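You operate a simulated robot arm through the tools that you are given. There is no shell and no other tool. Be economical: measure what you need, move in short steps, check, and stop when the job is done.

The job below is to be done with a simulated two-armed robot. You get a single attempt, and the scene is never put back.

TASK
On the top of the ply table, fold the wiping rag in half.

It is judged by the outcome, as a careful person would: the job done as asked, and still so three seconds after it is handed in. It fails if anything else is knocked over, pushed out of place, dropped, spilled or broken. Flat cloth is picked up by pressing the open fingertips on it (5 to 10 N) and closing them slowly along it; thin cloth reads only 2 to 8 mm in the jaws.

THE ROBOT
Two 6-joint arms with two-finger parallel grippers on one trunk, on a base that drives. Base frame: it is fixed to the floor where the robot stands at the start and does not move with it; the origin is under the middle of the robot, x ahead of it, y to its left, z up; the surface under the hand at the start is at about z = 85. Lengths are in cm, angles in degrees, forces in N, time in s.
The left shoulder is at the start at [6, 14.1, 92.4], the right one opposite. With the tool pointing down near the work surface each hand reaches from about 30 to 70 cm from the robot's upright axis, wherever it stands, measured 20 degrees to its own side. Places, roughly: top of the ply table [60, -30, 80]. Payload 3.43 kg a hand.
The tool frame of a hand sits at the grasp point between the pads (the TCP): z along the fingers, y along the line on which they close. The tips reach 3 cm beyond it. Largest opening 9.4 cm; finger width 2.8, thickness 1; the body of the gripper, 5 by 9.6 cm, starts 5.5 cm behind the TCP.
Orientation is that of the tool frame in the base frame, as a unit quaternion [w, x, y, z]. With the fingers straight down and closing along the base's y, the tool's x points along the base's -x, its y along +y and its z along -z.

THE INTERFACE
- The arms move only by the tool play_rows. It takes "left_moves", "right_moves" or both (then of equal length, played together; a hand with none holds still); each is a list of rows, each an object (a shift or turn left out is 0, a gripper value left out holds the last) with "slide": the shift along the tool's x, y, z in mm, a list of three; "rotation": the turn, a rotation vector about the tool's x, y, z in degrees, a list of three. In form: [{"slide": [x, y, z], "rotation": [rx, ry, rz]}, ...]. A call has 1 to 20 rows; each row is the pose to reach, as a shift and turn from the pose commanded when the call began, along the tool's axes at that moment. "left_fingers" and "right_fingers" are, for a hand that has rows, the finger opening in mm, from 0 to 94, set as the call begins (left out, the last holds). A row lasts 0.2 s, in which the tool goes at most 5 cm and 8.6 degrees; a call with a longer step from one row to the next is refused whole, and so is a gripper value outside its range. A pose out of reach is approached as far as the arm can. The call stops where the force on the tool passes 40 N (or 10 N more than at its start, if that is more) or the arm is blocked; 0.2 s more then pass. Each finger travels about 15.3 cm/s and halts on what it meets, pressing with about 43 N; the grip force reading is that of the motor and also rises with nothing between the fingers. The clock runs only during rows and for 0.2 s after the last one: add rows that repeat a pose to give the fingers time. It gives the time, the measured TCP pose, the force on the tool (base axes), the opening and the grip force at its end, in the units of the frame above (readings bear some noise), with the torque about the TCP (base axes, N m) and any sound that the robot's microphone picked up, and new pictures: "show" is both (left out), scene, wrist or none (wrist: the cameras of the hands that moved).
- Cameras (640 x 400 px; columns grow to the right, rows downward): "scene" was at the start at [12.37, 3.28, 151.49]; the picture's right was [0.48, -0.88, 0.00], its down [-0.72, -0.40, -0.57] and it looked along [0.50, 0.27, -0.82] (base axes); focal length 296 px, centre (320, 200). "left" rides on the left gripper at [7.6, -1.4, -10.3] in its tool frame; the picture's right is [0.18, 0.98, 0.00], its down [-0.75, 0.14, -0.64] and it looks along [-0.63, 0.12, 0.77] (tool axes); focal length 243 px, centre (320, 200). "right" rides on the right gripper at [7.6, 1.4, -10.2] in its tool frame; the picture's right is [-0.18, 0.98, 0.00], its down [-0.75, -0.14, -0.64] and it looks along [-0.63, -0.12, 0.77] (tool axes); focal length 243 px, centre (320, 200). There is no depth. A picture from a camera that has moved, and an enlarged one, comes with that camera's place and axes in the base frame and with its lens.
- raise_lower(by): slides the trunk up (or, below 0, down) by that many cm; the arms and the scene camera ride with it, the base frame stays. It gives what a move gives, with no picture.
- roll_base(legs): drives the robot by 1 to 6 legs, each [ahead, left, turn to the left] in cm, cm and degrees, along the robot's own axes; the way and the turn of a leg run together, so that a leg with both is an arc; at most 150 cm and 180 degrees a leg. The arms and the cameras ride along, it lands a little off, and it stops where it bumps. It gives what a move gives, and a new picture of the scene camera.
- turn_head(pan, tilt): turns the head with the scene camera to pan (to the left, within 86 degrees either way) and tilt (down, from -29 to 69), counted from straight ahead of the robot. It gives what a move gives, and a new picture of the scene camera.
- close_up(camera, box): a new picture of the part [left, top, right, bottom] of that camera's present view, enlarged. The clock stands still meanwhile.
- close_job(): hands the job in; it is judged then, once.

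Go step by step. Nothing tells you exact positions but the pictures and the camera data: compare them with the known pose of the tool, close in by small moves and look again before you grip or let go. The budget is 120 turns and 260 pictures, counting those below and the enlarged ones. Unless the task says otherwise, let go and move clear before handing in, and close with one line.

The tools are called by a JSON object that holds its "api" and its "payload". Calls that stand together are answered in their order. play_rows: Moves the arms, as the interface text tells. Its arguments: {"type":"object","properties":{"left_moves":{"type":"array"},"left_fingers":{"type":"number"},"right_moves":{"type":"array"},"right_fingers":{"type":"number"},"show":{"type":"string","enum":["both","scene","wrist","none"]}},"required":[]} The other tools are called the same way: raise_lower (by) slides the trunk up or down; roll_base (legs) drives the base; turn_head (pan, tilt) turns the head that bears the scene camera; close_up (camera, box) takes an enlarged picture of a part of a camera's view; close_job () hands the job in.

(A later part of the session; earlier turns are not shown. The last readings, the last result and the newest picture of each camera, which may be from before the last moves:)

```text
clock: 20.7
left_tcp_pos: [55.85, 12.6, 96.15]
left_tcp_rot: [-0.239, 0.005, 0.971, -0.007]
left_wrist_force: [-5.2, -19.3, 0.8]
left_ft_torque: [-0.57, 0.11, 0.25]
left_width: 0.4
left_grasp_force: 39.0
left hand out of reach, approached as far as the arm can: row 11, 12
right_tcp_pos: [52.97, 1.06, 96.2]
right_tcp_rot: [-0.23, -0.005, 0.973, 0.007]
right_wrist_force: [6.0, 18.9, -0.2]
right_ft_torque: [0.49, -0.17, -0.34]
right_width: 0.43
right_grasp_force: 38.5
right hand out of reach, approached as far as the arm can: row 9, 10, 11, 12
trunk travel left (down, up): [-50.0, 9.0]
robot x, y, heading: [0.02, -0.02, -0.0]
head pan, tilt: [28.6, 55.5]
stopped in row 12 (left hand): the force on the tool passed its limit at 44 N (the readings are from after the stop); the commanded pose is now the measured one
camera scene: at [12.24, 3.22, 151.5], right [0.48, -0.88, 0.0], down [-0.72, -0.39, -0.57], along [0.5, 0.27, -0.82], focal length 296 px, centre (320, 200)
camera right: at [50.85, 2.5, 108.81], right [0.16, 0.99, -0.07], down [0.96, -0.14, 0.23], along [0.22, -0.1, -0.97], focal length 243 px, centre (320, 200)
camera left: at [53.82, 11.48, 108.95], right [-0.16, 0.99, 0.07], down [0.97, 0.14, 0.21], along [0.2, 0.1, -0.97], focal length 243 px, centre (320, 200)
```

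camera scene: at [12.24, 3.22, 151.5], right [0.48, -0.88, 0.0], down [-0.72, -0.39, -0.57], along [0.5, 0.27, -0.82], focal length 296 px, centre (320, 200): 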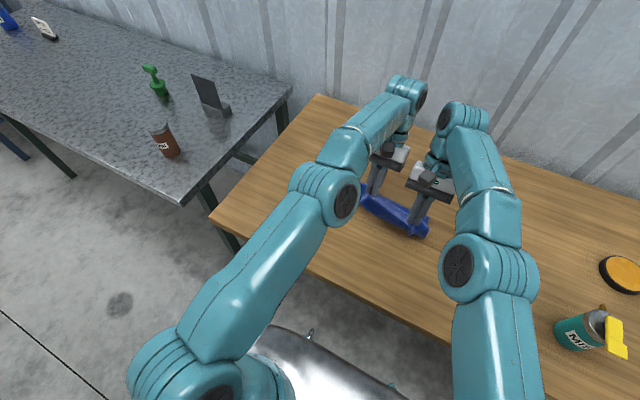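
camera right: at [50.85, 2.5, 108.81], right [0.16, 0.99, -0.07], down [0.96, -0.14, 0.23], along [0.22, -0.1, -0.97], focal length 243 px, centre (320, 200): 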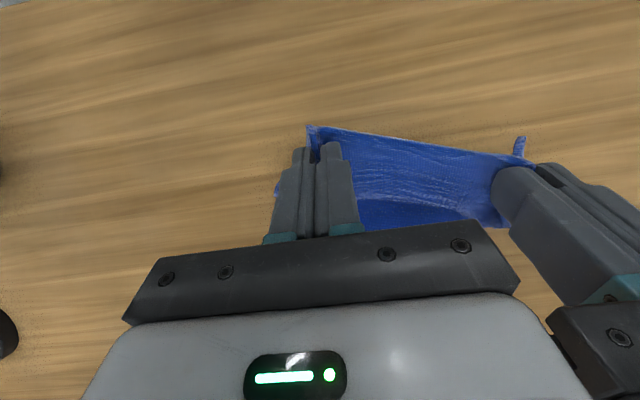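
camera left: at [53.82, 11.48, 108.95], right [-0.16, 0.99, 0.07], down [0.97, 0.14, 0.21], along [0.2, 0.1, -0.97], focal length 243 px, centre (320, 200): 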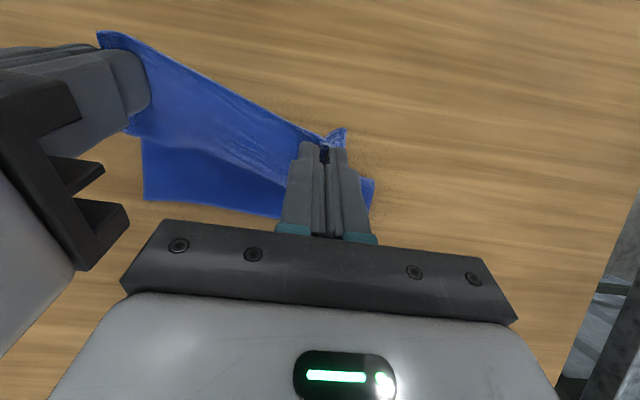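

The tilt has used up the reach, and the left hand is 3 cm ahead of the right, so the cloth is stretched. I'll even the hands out and then check whether the base can drive forward.

{"api": "play_rows", "payload": {"left_moves": [{"slide": [8, -1, 4]}, {"slide": [16, -2, 8]}, {"slide": [24, -4, 12]}, {"slide": [24, -4, 12]}], "right_moves": [{"slide": [0, 1, 0]}, {"slide": [0, 2, 0]}, {"slide": [0, 4, 0]}, {"slide": [0, 4, 0]}], "show": "wrist"}}

{"api": "turn_head", "payload": {"pan": 0, "tilt": 69}}

```text
clock: 21.7
left_tcp_pos: [53.43, 12.4, 96.19]
left_tcp_rot: [-0.24, 0.001, 0.971, -0.004]
left_wrist_force: [-0.5, -2.1, -0.6]
left_ft_torque: [-0.03, 0.02, -0.02]
left_width: 0.4
left_grasp_force: 38.6
right_tcp_pos: [52.91, 1.32, 96.07]
right_tcp_rot: [-0.233, -0.004, 0.972, 0.004]
right_wrist_force: [0.0, 2.0, 0.3]
right_ft_torque: [0.04, 0.0, -0.05]
right_width: 0.4
right_grasp_force: 38.5
trunk travel left (down, up): [-50.0, 9.0]
robot x, y, heading: [0.02, -0.37, 0.1]
head pan, tilt: [28.6, 55.5]
camera right: at [50.94, 2.71, 108.69], right [0.16, 0.98, -0.08], down [0.96, -0.14, 0.23], along [0.22, -0.11, -0.97], focal length 243 px, centre (320, 200)
camera left: at [51.3, 11.28, 108.99], right [-0.16, 0.98, 0.08], down [0.97, 0.14, 0.22], along [0.2, 0.11, -0.97], focal length 243 px, centre (320, 200)
```

right: 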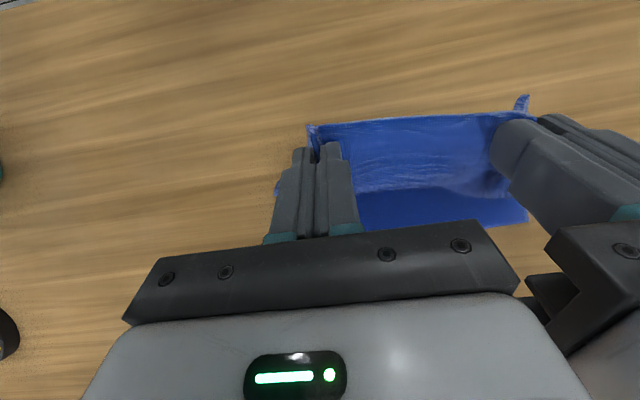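
left: 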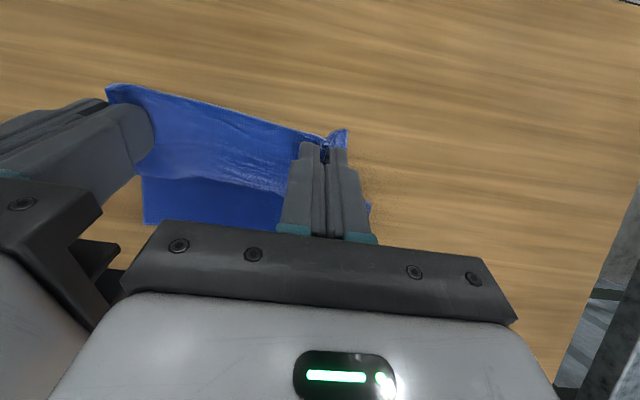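

```text
clock: 22.6
left_tcp_pos: [53.33, 12.55, 96.2]
left_tcp_rot: [-0.24, 0.003, 0.971, -0.005]
left_wrist_force: [-0.1, -0.5, -0.6]
left_ft_torque: [0.03, -0.01, -0.01]
left_width: 0.41
left_grasp_force: 38.4
right_tcp_pos: [53.01, 1.29, 96.1]
right_tcp_rot: [-0.233, -0.004, 0.972, 0.003]
right_wrist_force: [0.4, 1.2, -0.4]
right_ft_torque: [-0.07, -0.02, -0.02]
right_width: 0.38
right_grasp_force: 38.4
trunk travel left (down, up): [-50.0, 9.0]
robot x, y, heading: [0.13, -0.01, 0.0]
head pan, tilt: [0.0, 68.8]
camera scene: at [11.69, -0.16, 150.01], right [0.0, -1.0, 0.0], down [-0.93, 0.0, -0.36], along [0.36, 0.0, -0.93], focal length 296 px, centre (320, 200)
```

scene: 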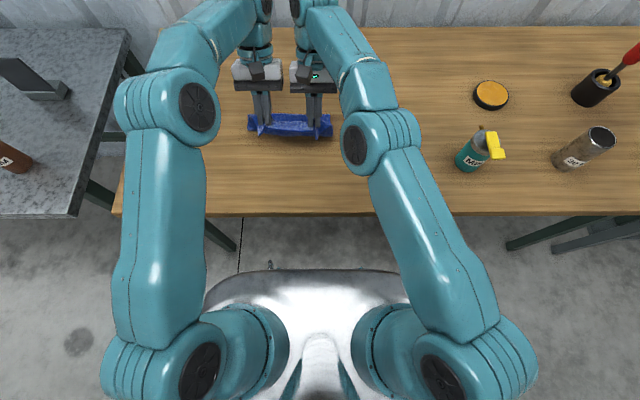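

The way ahead is clear: the base front sits well behind the table edge and only the floor lies between the legs. I'll drive 10 cm ahead, which carries the held edge over the far edge.

{"api": "roll_base", "payload": {"legs": [[10, 0, 0]]}}

```text
clock: 25.0
left_tcp_pos: [63.15, 12.28, 96.34]
left_tcp_rot: [-0.239, 0.002, 0.971, -0.004]
left_wrist_force: [0.0, -1.3, 1.2]
left_ft_torque: [0.04, -0.03, -0.02]
left_width: 0.44
left_grasp_force: 38.9
right_tcp_pos: [62.72, 1.18, 96.31]
right_tcp_rot: [-0.23, -0.003, 0.973, 0.006]
right_wrist_force: [-0.1, 0.9, -0.2]
right_ft_torque: [-0.03, -0.05, -0.03]
right_width: 0.38
right_grasp_force: 38.1
trunk travel left (down, up): [-50.0, 9.0]
robot x, y, heading: [9.78, 0.05, 0.2]
head pan, tilt: [0.0, 68.8]
stopped in leg 1: the robot was blocked; the commanded pose is now the measured one
camera scene: at [21.58, -0.34, 150.03], right [0.0, -1.0, 0.0], down [-0.93, 0.0, -0.36], along [0.36, 0.0, -0.93], focal length 296 px, centre (320, 200)
```

scene: 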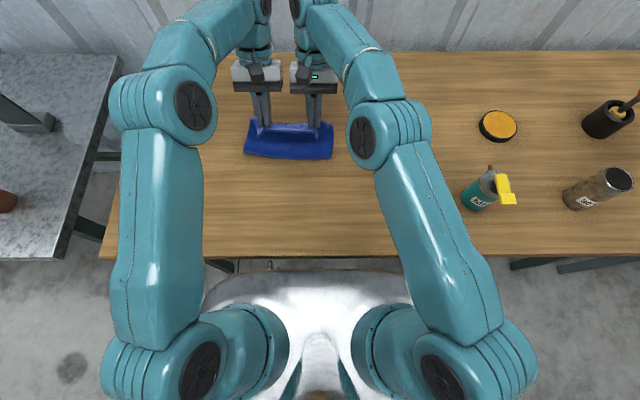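

The drive ended at 9.8 cm, blocked, though the table and the objects look unmoved. I'll check the rag under the hands.

{"api": "close_up", "payload": {"camera": "right", "box": [200, 60, 640, 335]}}

{"api": "close_up", "payload": {"camera": "left", "box": [0, 60, 440, 335]}}

{"api": "close_up", "payload": {"camera": "scene", "box": [200, 50, 400, 175]}}

```text
1.45 times, centred on (420, 198) of right
camera zoom: at [60.62, 2.62, 108.92], right [0.16, 0.98, -0.07], down [0.96, -0.14, 0.24], along [0.22, -0.11, -0.97], focal length 353 px, centre (174, 204)
```

zoom: 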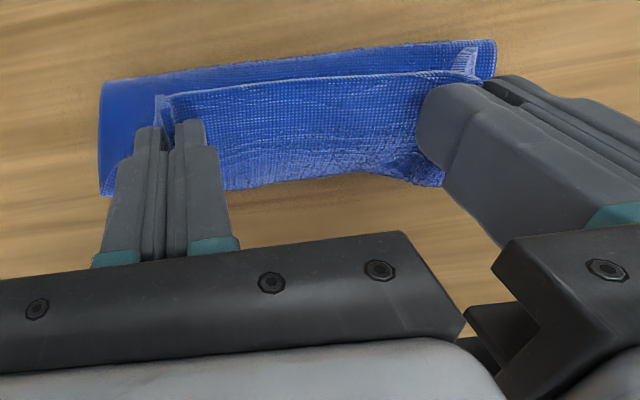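

```text
1.45 times, centred on (220, 198) of left
camera zoom: at [60.96, 11.15, 109.1], right [-0.16, 0.98, 0.08], down [0.97, 0.14, 0.22], along [0.2, 0.11, -0.97], focal length 353 px, centre (466, 204)
```

zoom: 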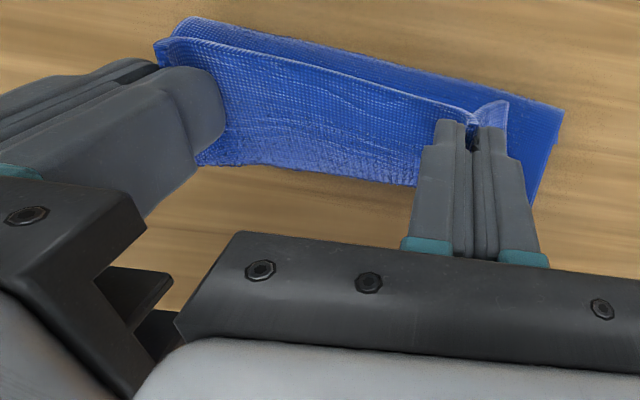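

```text
3.20 times, centred on (300, 112) of scene
camera zoom: at [21.58, -0.34, 150.03], right [0.0, -1.0, 0.0], down [-0.93, 0.0, -0.36], along [0.36, 0.0, -0.93], focal length 947 px, centre (384, 480)
```

zoom: 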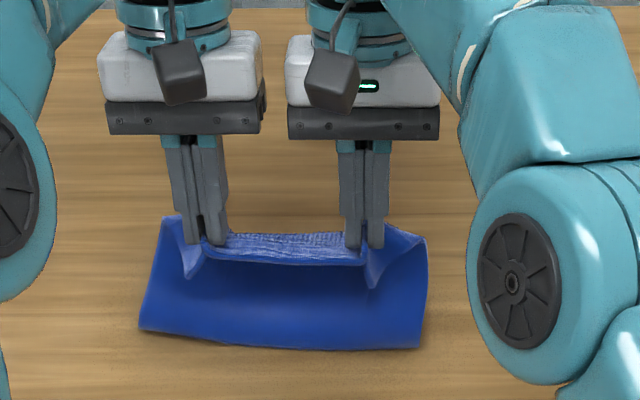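

The rag is folding cleanly: fold line at x of about 57.5, bottom layer's far edge at about 65.5, and the held edge standing above at about 61. I'll swing the held edge forward and down in an arc, easing the tilt for reach, to land it on the far edge.

{"api": "play_rows", "payload": {"left_moves": [{"slide": [-6, 0, 2], "rotation": [0, -2, 0]}, {"slide": [-11, 0, 4], "rotation": [0, -4, 0]}, {"slide": [-17, 0, 6], "rotation": [0, -6, 0]}, {"slide": [-22, 0, 9], "rotation": [0, -8, 0]}, {"slide": [-27, 0, 13], "rotation": [0, -9, 0]}, {"slide": [-32, 0, 17], "rotation": [0, -10, 0]}, {"slide": [-37, 0, 21], "rotation": [0, -11, 0]}, {"slide": [-42, 0, 25], "rotation": [0, -12, 0]}, {"slide": [-42, 0, 25], "rotation": [0, -12, 0]}], "right_moves": [{"slide": [-7, 0, 2], "rotation": [0, -2, 0]}, {"slide": [-13, 0, 4], "rotation": [0, -4, 0]}, {"slide": [-20, 0, 6], "rotation": [0, -6, 0]}, {"slide": [-26, 0, 8], "rotation": [0, -8, 0]}, {"slide": [-31, 0, 12], "rotation": [0, -9, 0]}, {"slide": [-36, 0, 16], "rotation": [0, -10, 0]}, {"slide": [-41, 0, 20], "rotation": [0, -11, 0]}, {"slide": [-46, 0, 23], "rotation": [0, -12, 0]}, {"slide": [-46, 0, 23], "rotation": [0, -12, 0]}]}}

```text
clock: 27.0
left_tcp_pos: [65.9, 12.45, 91.95]
left_tcp_rot: [-0.137, 0.001, 0.991, -0.006]
left_wrist_force: [-0.4, -0.1, 1.2]
left_ft_torque: [0.03, -0.02, -0.02]
left_width: 0.38
left_grasp_force: 39.0
right_tcp_pos: [65.91, 1.46, 92.1]
right_tcp_rot: [-0.127, -0.001, 0.992, 0.006]
right_wrist_force: [0.0, -0.1, -0.3]
right_ft_torque: [-0.04, 0.03, 0.01]
right_width: 0.41
right_grasp_force: 38.3
trunk travel left (down, up): [-50.0, 9.0]
robot x, y, heading: [10.17, -0.07, 0.0]
head pan, tilt: [0.0, 68.8]
camera scene: at [21.82, -0.16, 150.01], right [0.0, -1.0, 0.0], down [-0.93, 0.0, -0.36], along [0.36, 0.0, -0.93], focal length 296 px, centre (320, 200)
camera right: at [61.27, 2.84, 103.99], right [0.18, 0.98, -0.04], down [0.89, -0.14, 0.43], along [0.42, -0.11, -0.9], focal length 243 px, centre (320, 200)
camera left: at [61.18, 11.26, 104.13], right [-0.17, 0.98, 0.04], down [0.9, 0.14, 0.41], along [0.4, 0.11, -0.91], focal length 243 px, centre (320, 200)
```

scene: 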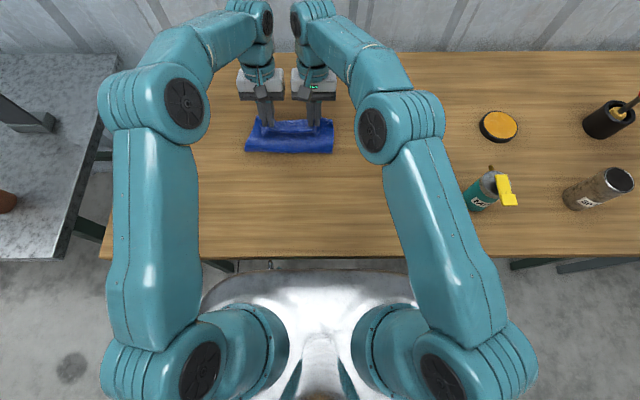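
right: 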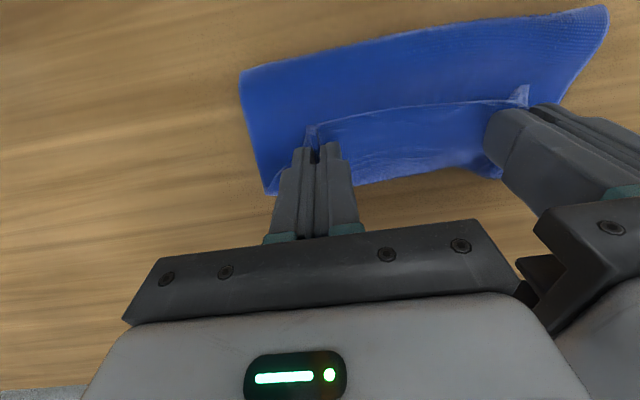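
left: 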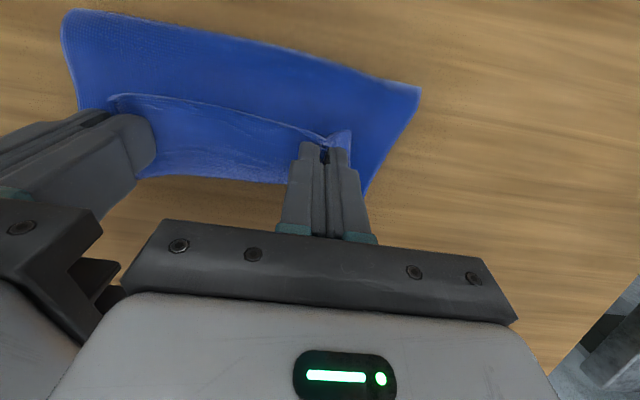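

I need a closer look at the layers before setting the edge down.

{"api": "close_up", "payload": {"camera": "right", "box": [220, 0, 620, 250]}}

{"api": "close_up", "payload": {"camera": "left", "box": [40, 0, 440, 250]}}

{"api": "close_up", "payload": {"camera": "scene", "box": [220, 70, 364, 160]}}

```text
1.60 times, centred on (420, 125) of right
camera zoom: at [61.27, 2.84, 103.99], right [0.18, 0.98, -0.04], down [0.89, -0.14, 0.43], along [0.42, -0.11, -0.9], focal length 388 px, centre (160, 320)
```

zoom: 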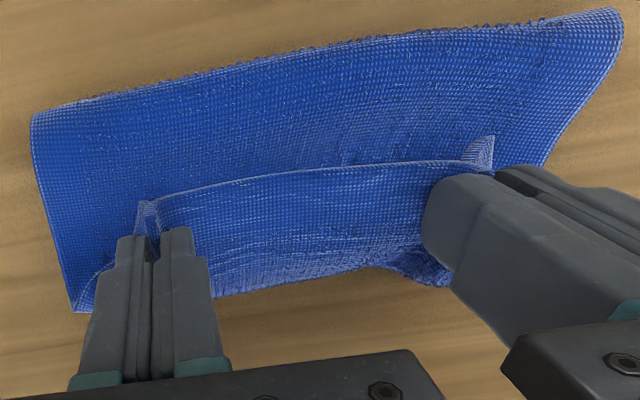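

```text
1.60 times, centred on (240, 125) of left
camera zoom: at [61.18, 11.26, 104.13], right [-0.17, 0.98, 0.04], down [0.9, 0.14, 0.41], along [0.4, 0.11, -0.91], focal length 388 px, centre (448, 320)
```

zoom: 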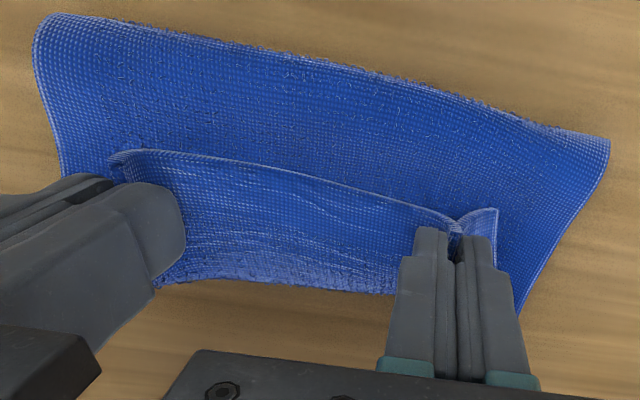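

```text
4.44 times, centred on (292, 115) of scene
camera zoom: at [21.82, -0.16, 150.01], right [0.0, -1.0, 0.0], down [-0.93, 0.0, -0.36], along [0.36, 0.0, -0.93], focal length 1315 px, centre (444, 578)
```

zoom: 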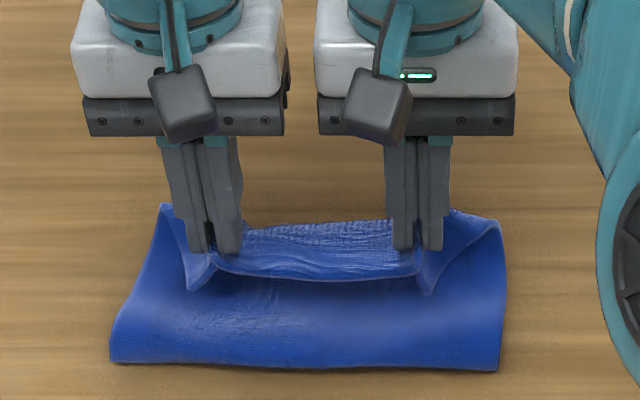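

The held edge has doubled back (an S-bend), because the grip's edge side faces the robot. A cleaner way is to lift the rag so it hangs, lay its lower half forward, then bring the held edge back toward the robot so it lies naturally.

{"api": "play_rows", "payload": {"left_moves": [{"slide": [8, 0, -11], "rotation": [0, -2, 0]}, {"slide": [16, 0, -23], "rotation": [0, -4, 0]}, {"slide": [25, 0, -35], "rotation": [0, -6, 0]}, {"slide": [33, 0, -46], "rotation": [0, -8, 0]}, {"slide": [42, 0, -58], "rotation": [0, -10, 0]}, {"slide": [50, 0, -70], "rotation": [0, -12, 0]}, {"slide": [58, 0, -81], "rotation": [0, -14, 0]}, {"slide": [67, 0, -93], "rotation": [0, -15.7, 0]}, {"slide": [75, 0, -104], "rotation": [0, -15.7, 0]}, {"slide": [83, 0, -116], "rotation": [0, -15.7, 0]}, {"slide": [92, 0, -127], "rotation": [0, -15.7, 0]}, {"slide": [100, 0, -139], "rotation": [0, -15.7, 0]}, {"slide": [100, 0, -139], "rotation": [0, -15.7, 0]}, {"slide": [100, 0, -139], "rotation": [0, -15.7, 0]}], "right_moves": [{"slide": [8, 0, -11], "rotation": [0, -2, 0]}, {"slide": [16, 0, -23], "rotation": [0, -4, 0]}, {"slide": [25, 0, -35], "rotation": [0, -6, 0]}, {"slide": [33, 0, -46], "rotation": [0, -8, 0]}, {"slide": [42, 0, -58], "rotation": [0, -10, 0]}, {"slide": [50, 0, -70], "rotation": [0, -12, 0]}, {"slide": [58, 0, -81], "rotation": [0, -14, 0]}, {"slide": [67, 0, -93], "rotation": [0, -14.6, 0]}, {"slide": [75, 0, -104], "rotation": [0, -14.6, 0]}, {"slide": [83, 0, -116], "rotation": [0, -14.6, 0]}, {"slide": [92, 0, -127], "rotation": [0, -14.6, 0]}, {"slide": [100, 0, -139], "rotation": [0, -14.6, 0]}, {"slide": [100, 0, -139], "rotation": [0, -14.6, 0]}, {"slide": [100, 0, -139], "rotation": [0, -14.6, 0]}]}}

```text
clock: 30.0
left_tcp_pos: [59.91, 12.58, 108.18]
left_tcp_rot: [-0.001, 0.001, 1.0, -0.005]
left_wrist_force: [0.4, -4.1, 0.7]
left_ft_torque: [-0.08, 0.03, -0.02]
left_width: 0.41
left_grasp_force: 38.8
right_tcp_pos: [59.8, 1.24, 108.16]
right_tcp_rot: [-0.001, -0.001, 1.0, 0.006]
right_wrist_force: [-0.2, 4.2, 0.2]
right_ft_torque: [0.08, 0.0, 0.02]
right_width: 0.42
right_grasp_force: 38.5
trunk travel left (down, up): [-50.0, 9.0]
robot x, y, heading: [10.21, 0.03, 0.1]
head pan, tilt: [0.0, 68.8]
camera scene: at [21.89, -0.16, 150.01], right [0.0, -1.0, 0.0], down [-0.93, 0.0, -0.36], along [0.36, 0.0, -0.93], focal length 296 px, centre (320, 200)
camera right: at [52.34, 2.65, 118.41], right [0.18, 0.98, 0.01], down [0.75, -0.15, 0.64], along [0.63, -0.11, -0.77], focal length 243 px, centre (320, 200)
camera left: at [52.17, 11.38, 118.58], right [-0.18, 0.98, -0.01], down [0.75, 0.15, 0.64], along [0.63, 0.11, -0.77], focal length 243 px, centre (320, 200)
```

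scene: 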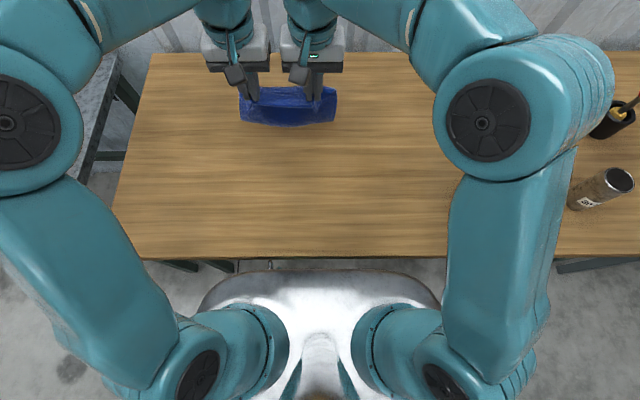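
right: 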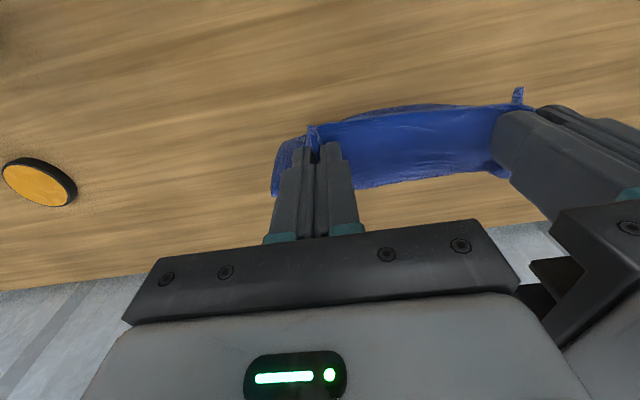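
left: 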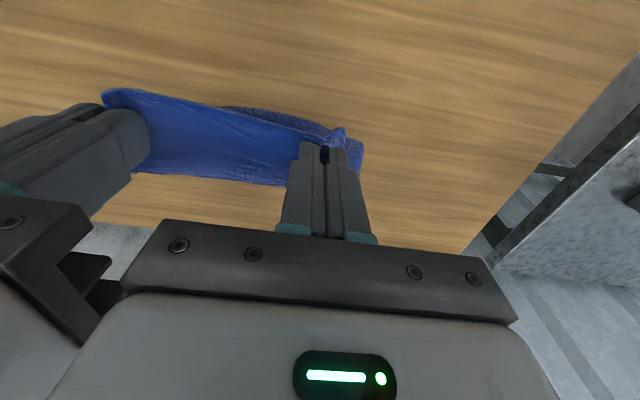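

Rag is hanging. I'll take a closer look at its lower edge.

{"api": "close_up", "payload": {"camera": "scene", "box": [200, 40, 392, 160]}}

{"api": "close_up", "payload": {"camera": "left", "box": [80, 60, 400, 260]}}

```text
3.33 times, centred on (296, 100) of scene
camera zoom: at [21.89, -0.16, 150.01], right [0.0, -1.0, 0.0], down [-0.93, 0.0, -0.36], along [0.36, 0.0, -0.93], focal length 986 px, centre (400, 533)
```

zoom: 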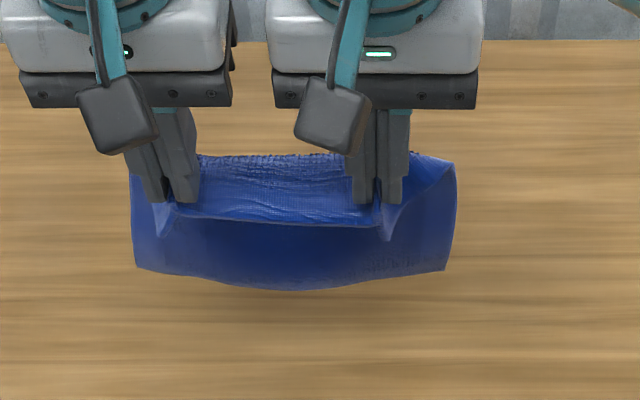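

```text
2.00 times, centred on (240, 160) of left
camera zoom: at [52.17, 11.38, 118.58], right [-0.18, 0.98, -0.01], down [0.75, 0.15, 0.64], along [0.63, 0.11, -0.77], focal length 485 px, centre (480, 280)
```

zoom: 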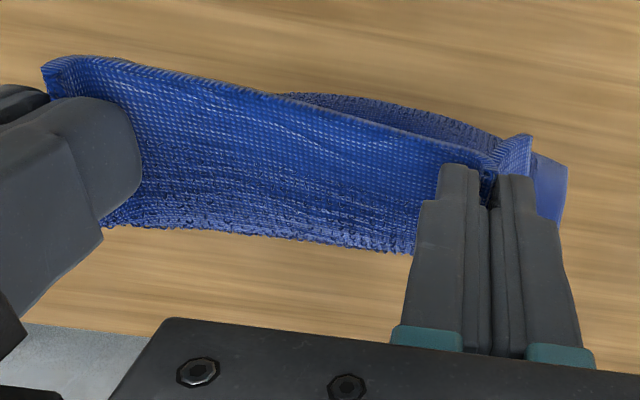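

The sheet now drops from the front of the grip with its lower edge at about x 63, z 91. I'll lower until it touches, then move forward and down so the lower half lies ahead of it.

{"api": "play_rows", "payload": {"left_moves": [{"slide": [5, -2, 12]}, {"slide": [10, -2, 24]}, {"slide": [14, -2, 36]}, {"slide": [17, -2, 47]}, {"slide": [19, -2, 57]}, {"slide": [14, -2, 66]}, {"slide": [6, -2, 75]}, {"slide": [-3, -2, 83]}, {"slide": [-13, -2, 91]}, {"slide": [-24, -2, 99]}, {"slide": [-35, -2, 107]}, {"slide": [-35, -2, 107]}], "right_moves": [{"slide": [5, 2, 12]}, {"slide": [10, 2, 24]}, {"slide": [14, 2, 36]}, {"slide": [17, 2, 47]}, {"slide": [19, 2, 57]}, {"slide": [14, 2, 66]}, {"slide": [6, 2, 75]}, {"slide": [-3, 2, 83]}, {"slide": [-13, 2, 91]}, {"slide": [-24, 2, 99]}, {"slide": [-35, 2, 107]}, {"slide": [-35, 2, 107]}]}}

{"api": "close_up", "payload": {"camera": "scene", "box": [200, 50, 392, 170]}}

```text
clock: 32.6
left_tcp_pos: [63.45, 12.27, 97.4]
left_tcp_rot: [0.0, 0.001, 1.0, -0.005]
left_wrist_force: [-0.8, 0.5, 0.2]
left_ft_torque: [0.04, -0.02, -0.03]
left_width: 0.4
left_grasp_force: 38.7
right_tcp_pos: [63.19, 1.34, 97.31]
right_tcp_rot: [0.001, -0.001, 1.0, 0.006]
right_wrist_force: [0.5, -0.9, -0.4]
right_ft_torque: [-0.05, 0.01, 0.04]
right_width: 0.41
right_grasp_force: 38.2
trunk travel left (down, up): [-50.0, 9.0]
robot x, y, heading: [10.34, 0.09, -0.2]
head pan, tilt: [0.0, 68.8]
camera scene: at [21.76, -0.18, 150.02], right [0.0, -1.0, 0.0], down [-0.93, 0.0, -0.36], along [0.36, 0.0, -0.93], focal length 296 px, centre (320, 200)
camera right: at [55.75, 2.87, 107.65], right [0.18, 0.98, 0.01], down [0.75, -0.15, 0.64], along [0.63, -0.11, -0.77], focal length 243 px, centre (320, 200)
camera left: at [55.71, 11.11, 107.79], right [-0.18, 0.98, -0.01], down [0.75, 0.15, 0.64], along [0.63, 0.11, -0.77], focal length 243 px, centre (320, 200)
```

scene: 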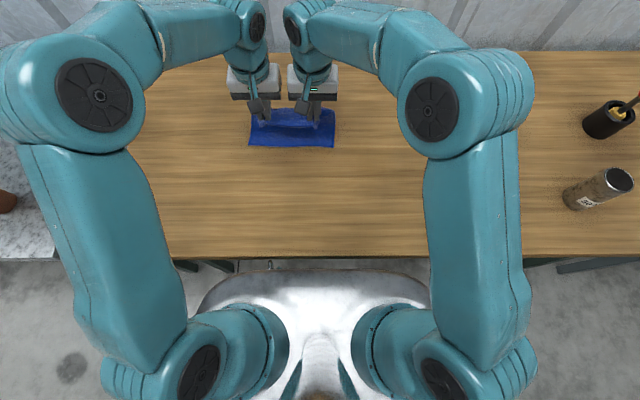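
right: 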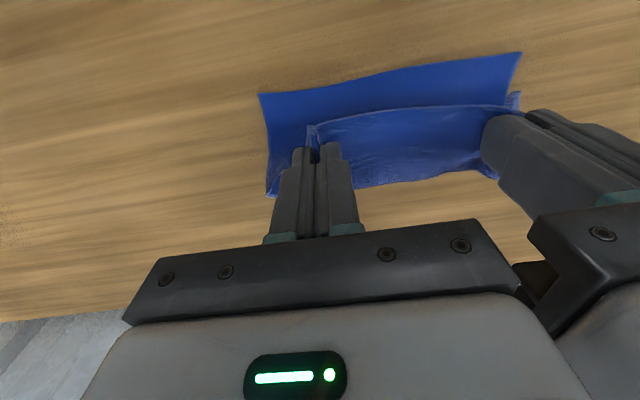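
left: 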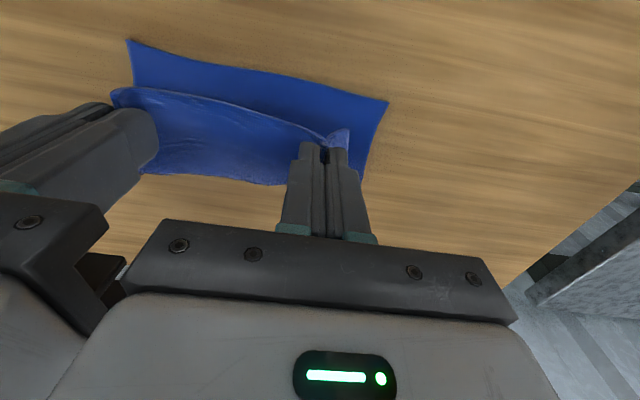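

```text
3.33 times, centred on (296, 110) of scene
camera zoom: at [21.76, -0.18, 150.02], right [0.0, -1.0, 0.0], down [-0.93, 0.0, -0.36], along [0.36, 0.0, -0.93], focal length 986 px, centre (400, 500)
```

zoom: 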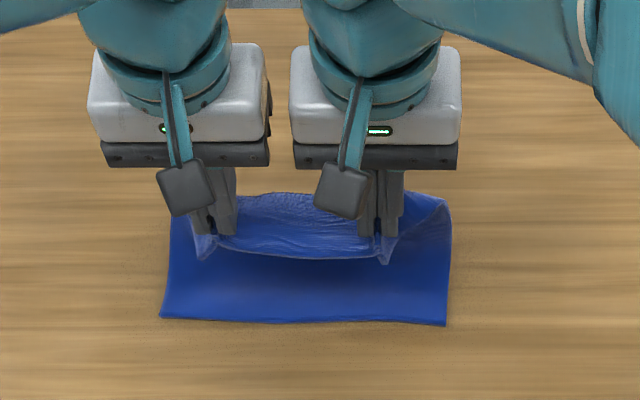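

The lower edge now lies flat and straight at x of about 61.5, with the sheet curving forward. Next I'll go a bit further forward and down, then bring the held edge back onto the lower edge.

{"api": "play_rows", "payload": {"left_moves": [{"slide": [-9, 0, 8]}, {"slide": [-18, 0, 16]}, {"slide": [-27, 0, 25]}, {"slide": [-35, 0, 35]}, {"slide": [-37, 0, 44]}, {"slide": [-33, 0, 53]}, {"slide": [-26, 0, 61]}, {"slide": [-17, 0, 68]}, {"slide": [-8, 0, 74]}, {"slide": [0, 0, 78]}, {"slide": [0, 0, 78]}], "right_moves": [{"slide": [-9, 0, 8]}, {"slide": [-18, 0, 16]}, {"slide": [-27, 0, 25]}, {"slide": [-35, 0, 35]}, {"slide": [-37, 0, 44]}, {"slide": [-33, 0, 53]}, {"slide": [-26, 0, 61]}, {"slide": [-17, 0, 68]}, {"slide": [-8, 0, 74]}, {"slide": [0, 0, 78]}, {"slide": [0, 0, 78]}]}}

{"api": "close_up", "payload": {"camera": "scene", "box": [200, 50, 392, 170]}}

```text
clock: 35.0
left_tcp_pos: [63.61, 12.15, 89.51]
left_tcp_rot: [0.0, 0.001, 1.0, -0.005]
left_wrist_force: [0.6, 1.3, 0.2]
left_ft_torque: [0.02, -0.02, -0.07]
left_width: 0.42
left_grasp_force: 38.7
right_tcp_pos: [63.33, 1.67, 89.5]
right_tcp_rot: [0.0, 0.0, 1.0, 0.007]
right_wrist_force: [-0.2, -0.3, -0.2]
right_ft_torque: [-0.02, 0.04, 0.01]
right_width: 0.4
right_grasp_force: 38.6
trunk travel left (down, up): [-50.0, 9.0]
robot x, y, heading: [9.98, -0.32, 0.0]
head pan, tilt: [0.0, 68.8]
camera scene: at [21.95, -0.18, 150.0], right [0.0, -1.0, 0.0], down [-0.93, 0.0, -0.36], along [0.36, 0.0, -0.93], focal length 296 px, centre (320, 200)
camera right: at [55.87, 3.07, 99.77], right [0.18, 0.98, 0.01], down [0.75, -0.15, 0.64], along [0.63, -0.11, -0.77], focal length 243 px, centre (320, 200)
camera left: at [55.79, 11.01, 99.97], right [-0.18, 0.98, -0.01], down [0.75, 0.15, 0.64], along [0.63, 0.11, -0.77], focal length 243 px, centre (320, 200)
```

scene: 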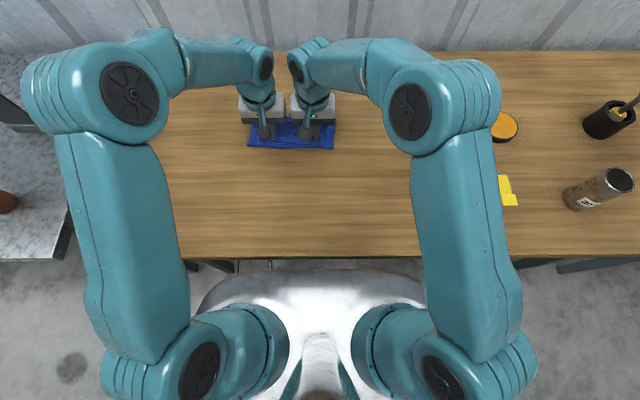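
right: 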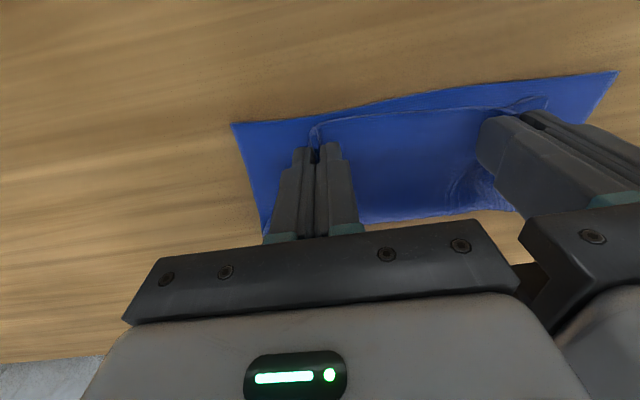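
left: 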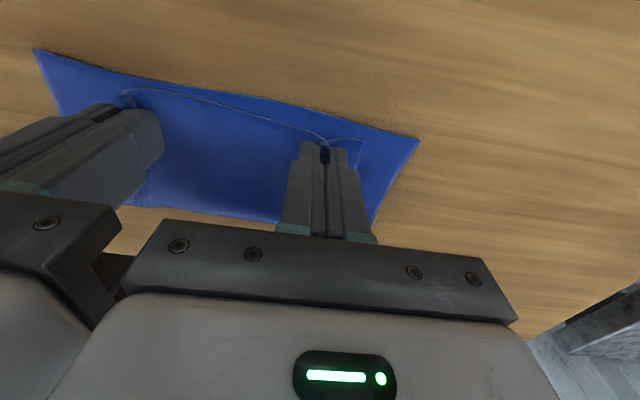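

```text
3.33 times, centred on (296, 110) of scene
camera zoom: at [21.95, -0.18, 150.0], right [0.0, -1.0, 0.0], down [-0.93, 0.0, -0.36], along [0.36, 0.0, -0.93], focal length 986 px, centre (400, 500)
```

zoom: 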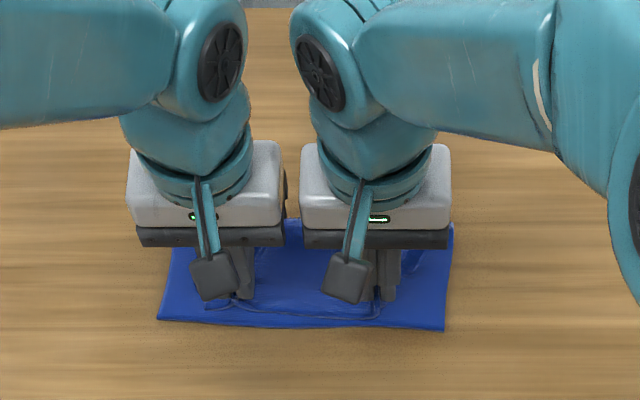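

The held edge now lies on the lower layer, about 0.6 cm short of the lower edge. I'll pull it back that much, lower to light contact, then open the fingers slowly while pressing so the gathered cloth spreads back out.

{"api": "play_rows", "payload": {"left_moves": [{"slide": [3, 0, 2]}, {"slide": [7, 0, 4]}, {"slide": [7, 0, 6]}, {"slide": [7, 0, 8]}, {"slide": [7, 0, 8]}], "right_moves": [{"slide": [3, 0, 2]}, {"slide": [7, 0, 4]}, {"slide": [7, 0, 6]}, {"slide": [7, 0, 8]}, {"slide": [7, 0, 8]}], "show": "wrist"}}

```text
clock: 36.2
left_tcp_pos: [62.67, 12.27, 89.06]
left_tcp_rot: [0.0, 0.001, 1.0, -0.006]
left_wrist_force: [0.6, 0.0, 1.2]
left_ft_torque: [0.06, -0.01, -0.04]
left_width: 0.41
left_grasp_force: 38.9
right_tcp_pos: [62.64, 1.52, 88.85]
right_tcp_rot: [0.0, 0.0, 1.0, 0.007]
right_wrist_force: [0.4, 0.7, 4.9]
right_ft_torque: [-0.01, -0.04, -0.02]
right_width: 0.41
right_grasp_force: 37.9
trunk travel left (down, up): [-50.0, 9.0]
robot x, y, heading: [10.52, -0.4, 0.1]
head pan, tilt: [0.0, 68.8]
camera right: at [55.13, 3.08, 99.07], right [0.18, 0.98, 0.01], down [0.75, -0.15, 0.64], along [0.63, -0.11, -0.77], focal length 243 px, centre (320, 200)
camera left: at [54.96, 11.01, 99.3], right [-0.18, 0.98, -0.01], down [0.75, 0.15, 0.64], along [0.63, 0.11, -0.77], focal length 243 px, centre (320, 200)
```

right: 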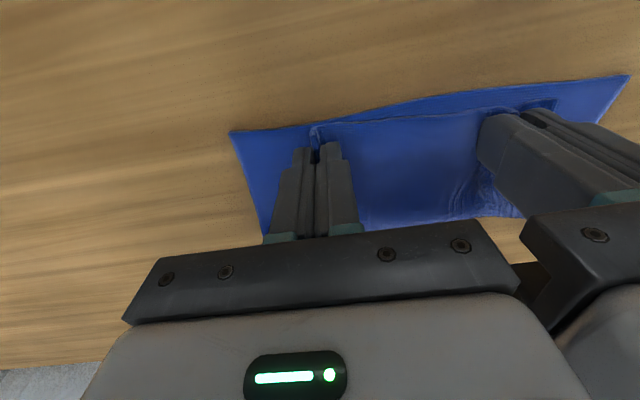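
left: 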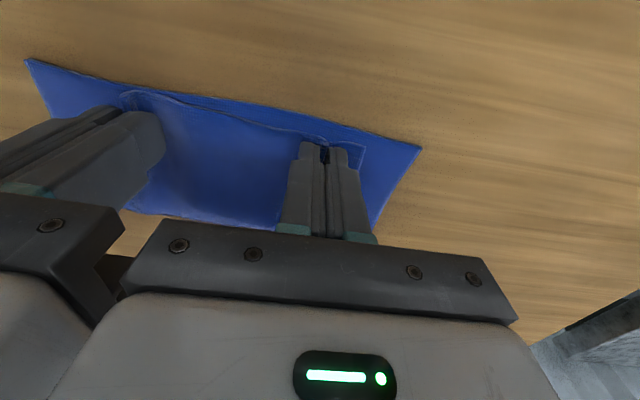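

The right side is aligned; the left edge is still about 0.7 cm short and not quite pressing. I'll adjust the left, then start opening in steps.

{"api": "play_rows", "payload": {"left_moves": [{"slide": [4, 0, -1]}, {"slide": [8, 0, -1]}, {"slide": [8, 0, 1.5]}, {"slide": [8, 0, 1.5]}], "right_moves": [{"slide": [1, 0, -1]}, {"slide": [1, 0, -1]}, {"slide": [1, 0, 0]}, {"slide": [1, 0, 0]}], "show": "wrist"}}

{"api": "close_up", "payload": {"camera": "left", "box": [0, 30, 448, 310]}}

```text
clock: 37.2
left_tcp_pos: [61.94, 12.19, 88.74]
left_tcp_rot: [0.0, 0.001, 1.0, -0.005]
left_wrist_force: [1.1, -0.5, 4.9]
left_ft_torque: [0.08, -0.04, -0.04]
left_width: 0.42
left_grasp_force: 38.3
right_tcp_pos: [62.52, 1.76, 88.73]
right_tcp_rot: [0.0, -0.001, 1.0, 0.005]
right_wrist_force: [1.4, -1.9, 7.5]
right_ft_torque: [-0.09, -0.06, 0.02]
right_width: 0.41
right_grasp_force: 38.2
trunk travel left (down, up): [-50.0, 9.0]
robot x, y, heading: [10.4, 0.2, 0.1]
head pan, tilt: [0.0, 68.8]
camera right: at [55.01, 3.11, 99.04], right [0.18, 0.98, 0.01], down [0.75, -0.15, 0.64], along [0.63, -0.11, -0.77], focal length 243 px, centre (320, 200)
camera left: at [54.21, 10.97, 99.13], right [-0.18, 0.98, -0.01], down [0.75, 0.15, 0.64], along [0.63, 0.11, -0.77], focal length 243 px, centre (320, 200)
```

right: 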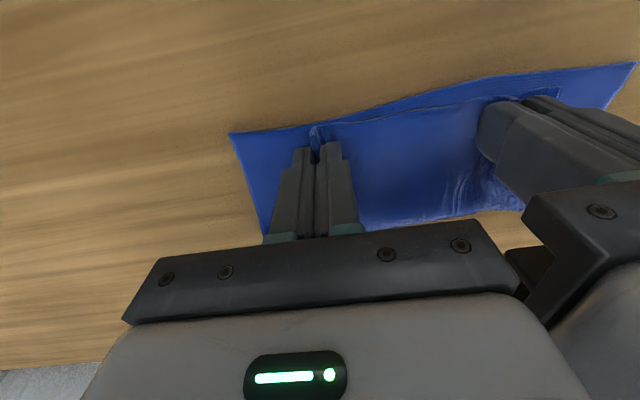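
left: 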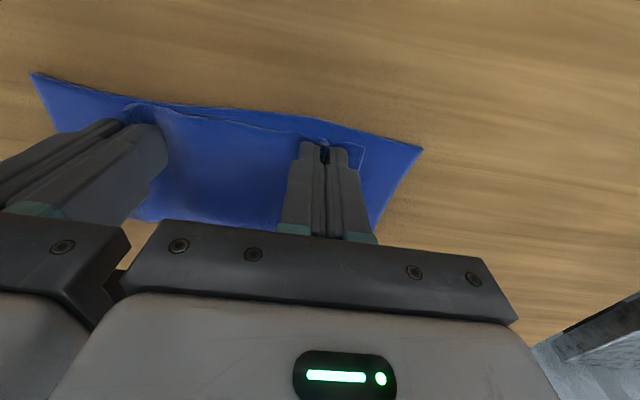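

```text
1.43 times, centred on (224, 170) of left
camera zoom: at [54.21, 10.97, 99.13], right [-0.18, 0.98, -0.01], down [0.75, 0.15, 0.64], along [0.63, 0.11, -0.77], focal length 347 px, centre (457, 243)
```

zoom: 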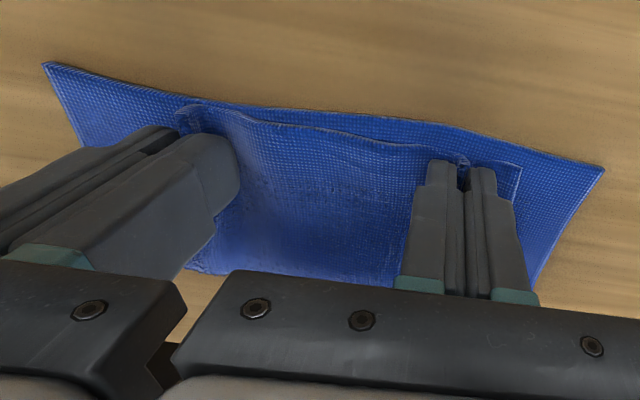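

Edges line up well, but the gathered top layer is about 2.5 cm narrow on each side. I'll open in small steps under light pressure while moving each hand outward to spread the corners.

{"api": "play_rows", "payload": {"left_moves": [{"slide": [0, 1, 0]}, {"slide": [0, 3, 0]}], "right_moves": [{"slide": [0, -1, -0.3]}, {"slide": [0, -3, -0.3]}], "left_fingers": 10, "right_fingers": 10, "show": "wrist"}}

{"api": "play_rows", "payload": {"left_moves": [{"slide": [0, 2, 0]}, {"slide": [0, 4, 0]}], "right_moves": [{"slide": [0, -2, 0]}, {"slide": [0, -4, 0]}], "left_fingers": 18, "right_fingers": 18, "show": "none"}}

{"api": "play_rows", "payload": {"left_moves": [{"slide": [0, 2, 0]}, {"slide": [0, 4, 0]}], "right_moves": [{"slide": [0, -2, 0]}, {"slide": [0, -4, 0]}], "left_fingers": 26, "right_fingers": 26, "show": "wrist"}}

```text
clock: 37.8
left_tcp_pos: [61.94, 12.31, 88.67]
left_tcp_rot: [0.0, 0.002, 1.0, -0.005]
left_wrist_force: [0.1, -3.6, 6.0]
left_ft_torque: [-0.13, -0.01, 0.03]
left_width: 1.0
left_grasp_force: 0.0
right_tcp_pos: [62.48, 1.33, 88.73]
right_tcp_rot: [0.0, 0.0, 1.0, 0.006]
right_wrist_force: [-0.1, 2.7, 3.9]
right_ft_torque: [0.07, 0.02, 0.04]
right_width: 1.0
right_grasp_force: 0.0
trunk travel left (down, up): [-50.0, 9.0]
robot x, y, heading: [10.05, -0.24, 0.0]
head pan, tilt: [0.0, 68.8]
camera right: at [55.0, 2.79, 99.06], right [0.18, 0.98, 0.01], down [0.75, -0.15, 0.64], along [0.63, -0.11, -0.77], focal length 243 px, centre (320, 200)
camera left: at [54.22, 11.25, 99.12], right [-0.18, 0.98, -0.01], down [0.75, 0.15, 0.64], along [0.63, 0.11, -0.77], focal length 243 px, centre (320, 200)
```

right: 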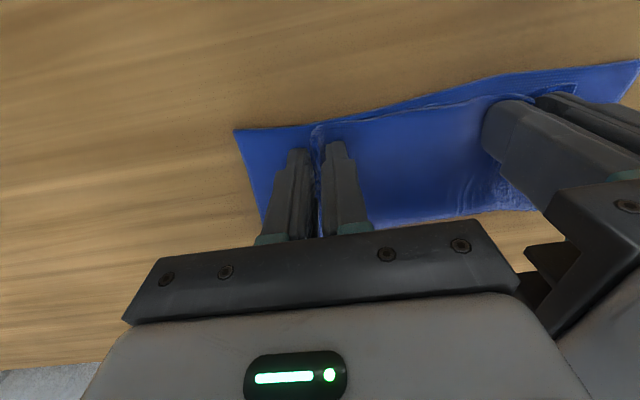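
left: 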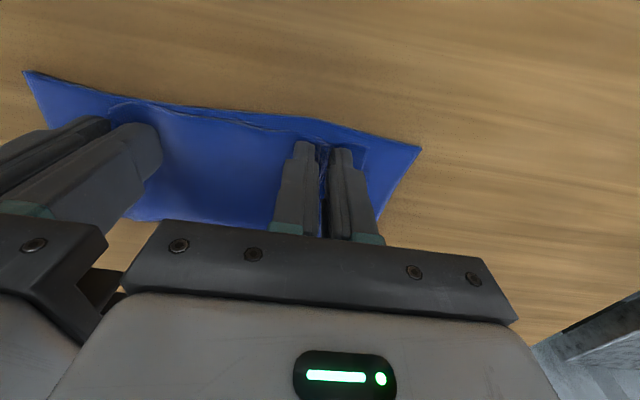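

```text
clock: 38.4
left_tcp_pos: [62.01, 12.93, 88.8]
left_tcp_rot: [0.0, 0.001, 1.0, -0.005]
left_wrist_force: [0.0, -4.0, 4.2]
left_ft_torque: [-0.13, 0.0, 0.01]
left_width: 1.77
left_grasp_force: 0.0
right_tcp_pos: [62.51, 0.95, 88.8]
right_tcp_rot: [0.0, -0.001, 1.0, 0.007]
right_wrist_force: [0.7, 2.5, 3.4]
right_ft_torque: [0.1, -0.04, 0.03]
right_width: 1.84
right_grasp_force: 0.7
trunk travel left (down, up): [-50.0, 9.0]
robot x, y, heading: [10.36, -0.43, 0.2]
head pan, tilt: [0.0, 68.8]
```

```text
clock: 39.0
left_tcp_pos: [61.99, 13.29, 88.66]
left_tcp_rot: [0.0, 0.001, 1.0, -0.006]
left_wrist_force: [0.4, -3.9, 6.1]
left_ft_torque: [-0.09, -0.01, -0.01]
left_width: 2.52
left_grasp_force: 0.0
right_tcp_pos: [62.39, 0.55, 88.73]
right_tcp_rot: [0.0, -0.002, 1.0, 0.006]
right_wrist_force: [-0.9, 1.2, 2.4]
right_ft_torque: [0.06, 0.03, 0.0]
right_width: 2.69
right_grasp_force: 0.9
trunk travel left (down, up): [-50.0, 9.0]
robot x, y, heading: [10.58, 0.07, -0.0]
head pan, tilt: [0.0, 68.8]
camera right: at [55.01, 1.93, 99.05], right [0.18, 0.98, 0.01], down [0.75, -0.15, 0.64], along [0.63, -0.11, -0.77], focal length 243 px, centre (320, 200)
camera left: at [54.25, 12.03, 99.1], right [-0.18, 0.98, -0.01], down [0.75, 0.15, 0.64], along [0.63, 0.11, -0.77], focal length 243 px, centre (320, 200)
```

right: 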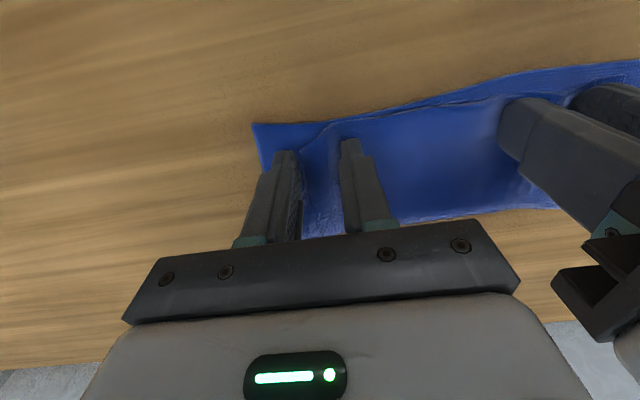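
left: 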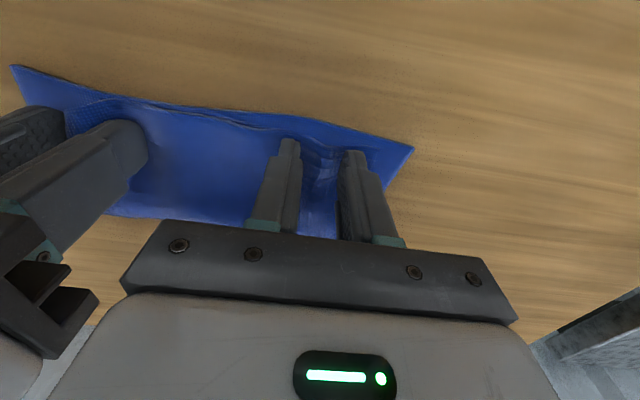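

The gathers are spreading out flat. Two more steps outward, then lift straight up and look.

{"api": "play_rows", "payload": {"left_moves": [{"slide": [0, 2, 0]}, {"slide": [0, 4, 0]}], "right_moves": [{"slide": [0, -2, 0.3]}, {"slide": [0, -4, 0.3]}], "left_fingers": 34, "right_fingers": 34, "show": "none"}}

{"api": "play_rows", "payload": {"left_moves": [{"slide": [0, 2, 0]}, {"slide": [0, 3, 0]}], "right_moves": [{"slide": [0, -2, 0]}, {"slide": [0, -3, 0]}], "left_fingers": 40, "right_fingers": 40, "show": "none"}}

{"api": "play_rows", "payload": {"left_moves": [{"slide": [0, 0, -5]}, {"slide": [0, 0, -15]}, {"slide": [0, 0, -35]}, {"slide": [0, 0, -65]}, {"slide": [0, 0, -100]}, {"slide": [0, 0, -100]}], "right_moves": [{"slide": [0, 0, -5]}, {"slide": [0, 0, -15]}, {"slide": [0, 0, -35]}, {"slide": [0, 0, -65]}, {"slide": [0, 0, -100]}, {"slide": [0, 0, -100]}]}}

```text
clock: 39.6
left_tcp_pos: [61.96, 13.62, 88.65]
left_tcp_rot: [0.001, 0.001, 1.0, -0.005]
left_wrist_force: [0.6, -4.1, 6.2]
left_ft_torque: [-0.1, -0.04, 0.02]
left_width: 3.31
left_grasp_force: 0.2
right_tcp_pos: [62.46, 0.24, 88.65]
right_tcp_rot: [0.0, -0.002, 1.0, 0.007]
right_wrist_force: [-1.2, 2.3, 3.3]
right_ft_torque: [0.11, -0.02, 0.04]
right_width: 3.52
right_grasp_force: 1.3
trunk travel left (down, up): [-50.0, 9.0]
robot x, y, heading: [10.19, -0.06, -0.2]
head pan, tilt: [0.0, 68.8]
```

```text
clock: 40.2
left_tcp_pos: [61.81, 13.96, 88.59]
left_tcp_rot: [0.001, 0.001, 1.0, -0.005]
left_wrist_force: [1.4, -4.3, 7.1]
left_ft_torque: [-0.09, -0.02, 0.01]
left_width: 3.82
left_grasp_force: 0.1
right_tcp_pos: [62.61, -0.21, 88.72]
right_tcp_rot: [0.0, -0.001, 1.0, 0.007]
right_wrist_force: [1.1, 2.3, 2.0]
right_ft_torque: [0.15, 0.01, -0.03]
right_width: 4.11
right_grasp_force: 0.8
trunk travel left (down, up): [-50.0, 9.0]
robot x, y, heading: [10.02, -0.15, -0.0]
head pan, tilt: [0.0, 68.8]
```

```text
clock: 41.6
left_tcp_pos: [62.22, 14.15, 98.44]
left_tcp_rot: [-0.001, 0.001, 1.0, -0.006]
left_wrist_force: [-0.6, 0.3, -0.2]
left_ft_torque: [0.0, 0.01, -0.04]
left_width: 4.0
left_grasp_force: 0.1
right_tcp_pos: [62.42, -0.39, 98.78]
right_tcp_rot: [-0.001, -0.002, 1.0, 0.006]
right_wrist_force: [-0.6, -0.1, 0.2]
right_ft_torque: [0.03, 0.0, -0.01]
right_width: 3.98
right_grasp_force: 0.2
trunk travel left (down, up): [-50.0, 9.0]
robot x, y, heading: [10.16, 0.22, 0.0]
head pan, tilt: [0.0, 68.8]
camera scene: at [22.09, -0.15, 149.98], right [0.0, -1.0, 0.0], down [-0.93, 0.0, -0.36], along [0.36, 0.0, -0.93], focal length 296 px, centre (320, 200)
camera right: at [55.1, 1.06, 109.0], right [0.18, 0.98, 0.01], down [0.76, -0.15, 0.64], along [0.63, -0.11, -0.77], focal length 243 px, centre (320, 200)
camera left: at [54.48, 12.92, 108.87], right [-0.18, 0.98, -0.01], down [0.76, 0.15, 0.64], along [0.63, 0.11, -0.77], focal length 243 px, centre (320, 200)
```

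scene: 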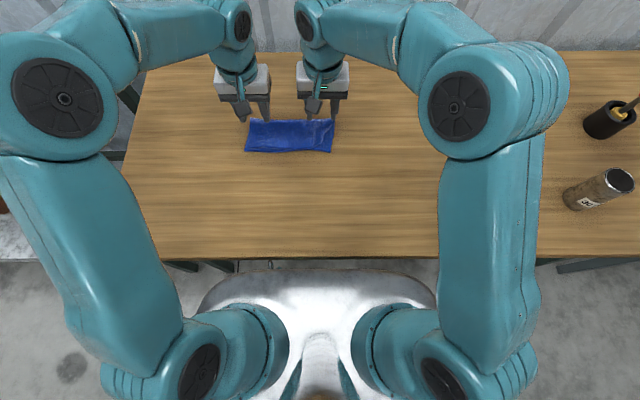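
right: 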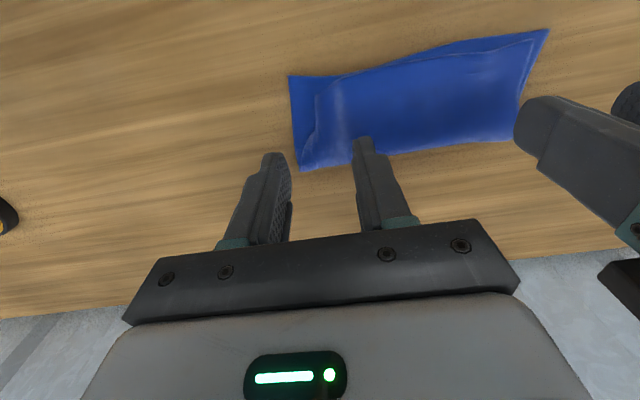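
left: 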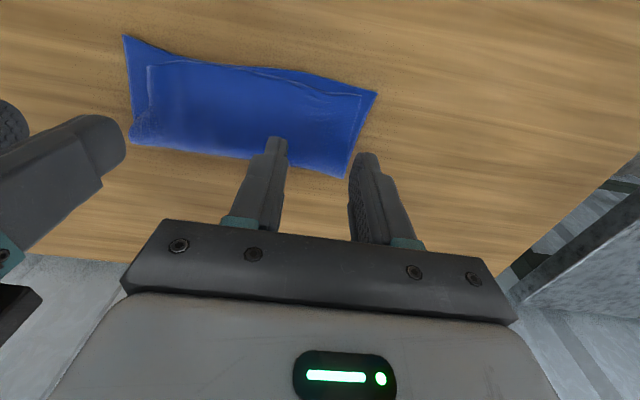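

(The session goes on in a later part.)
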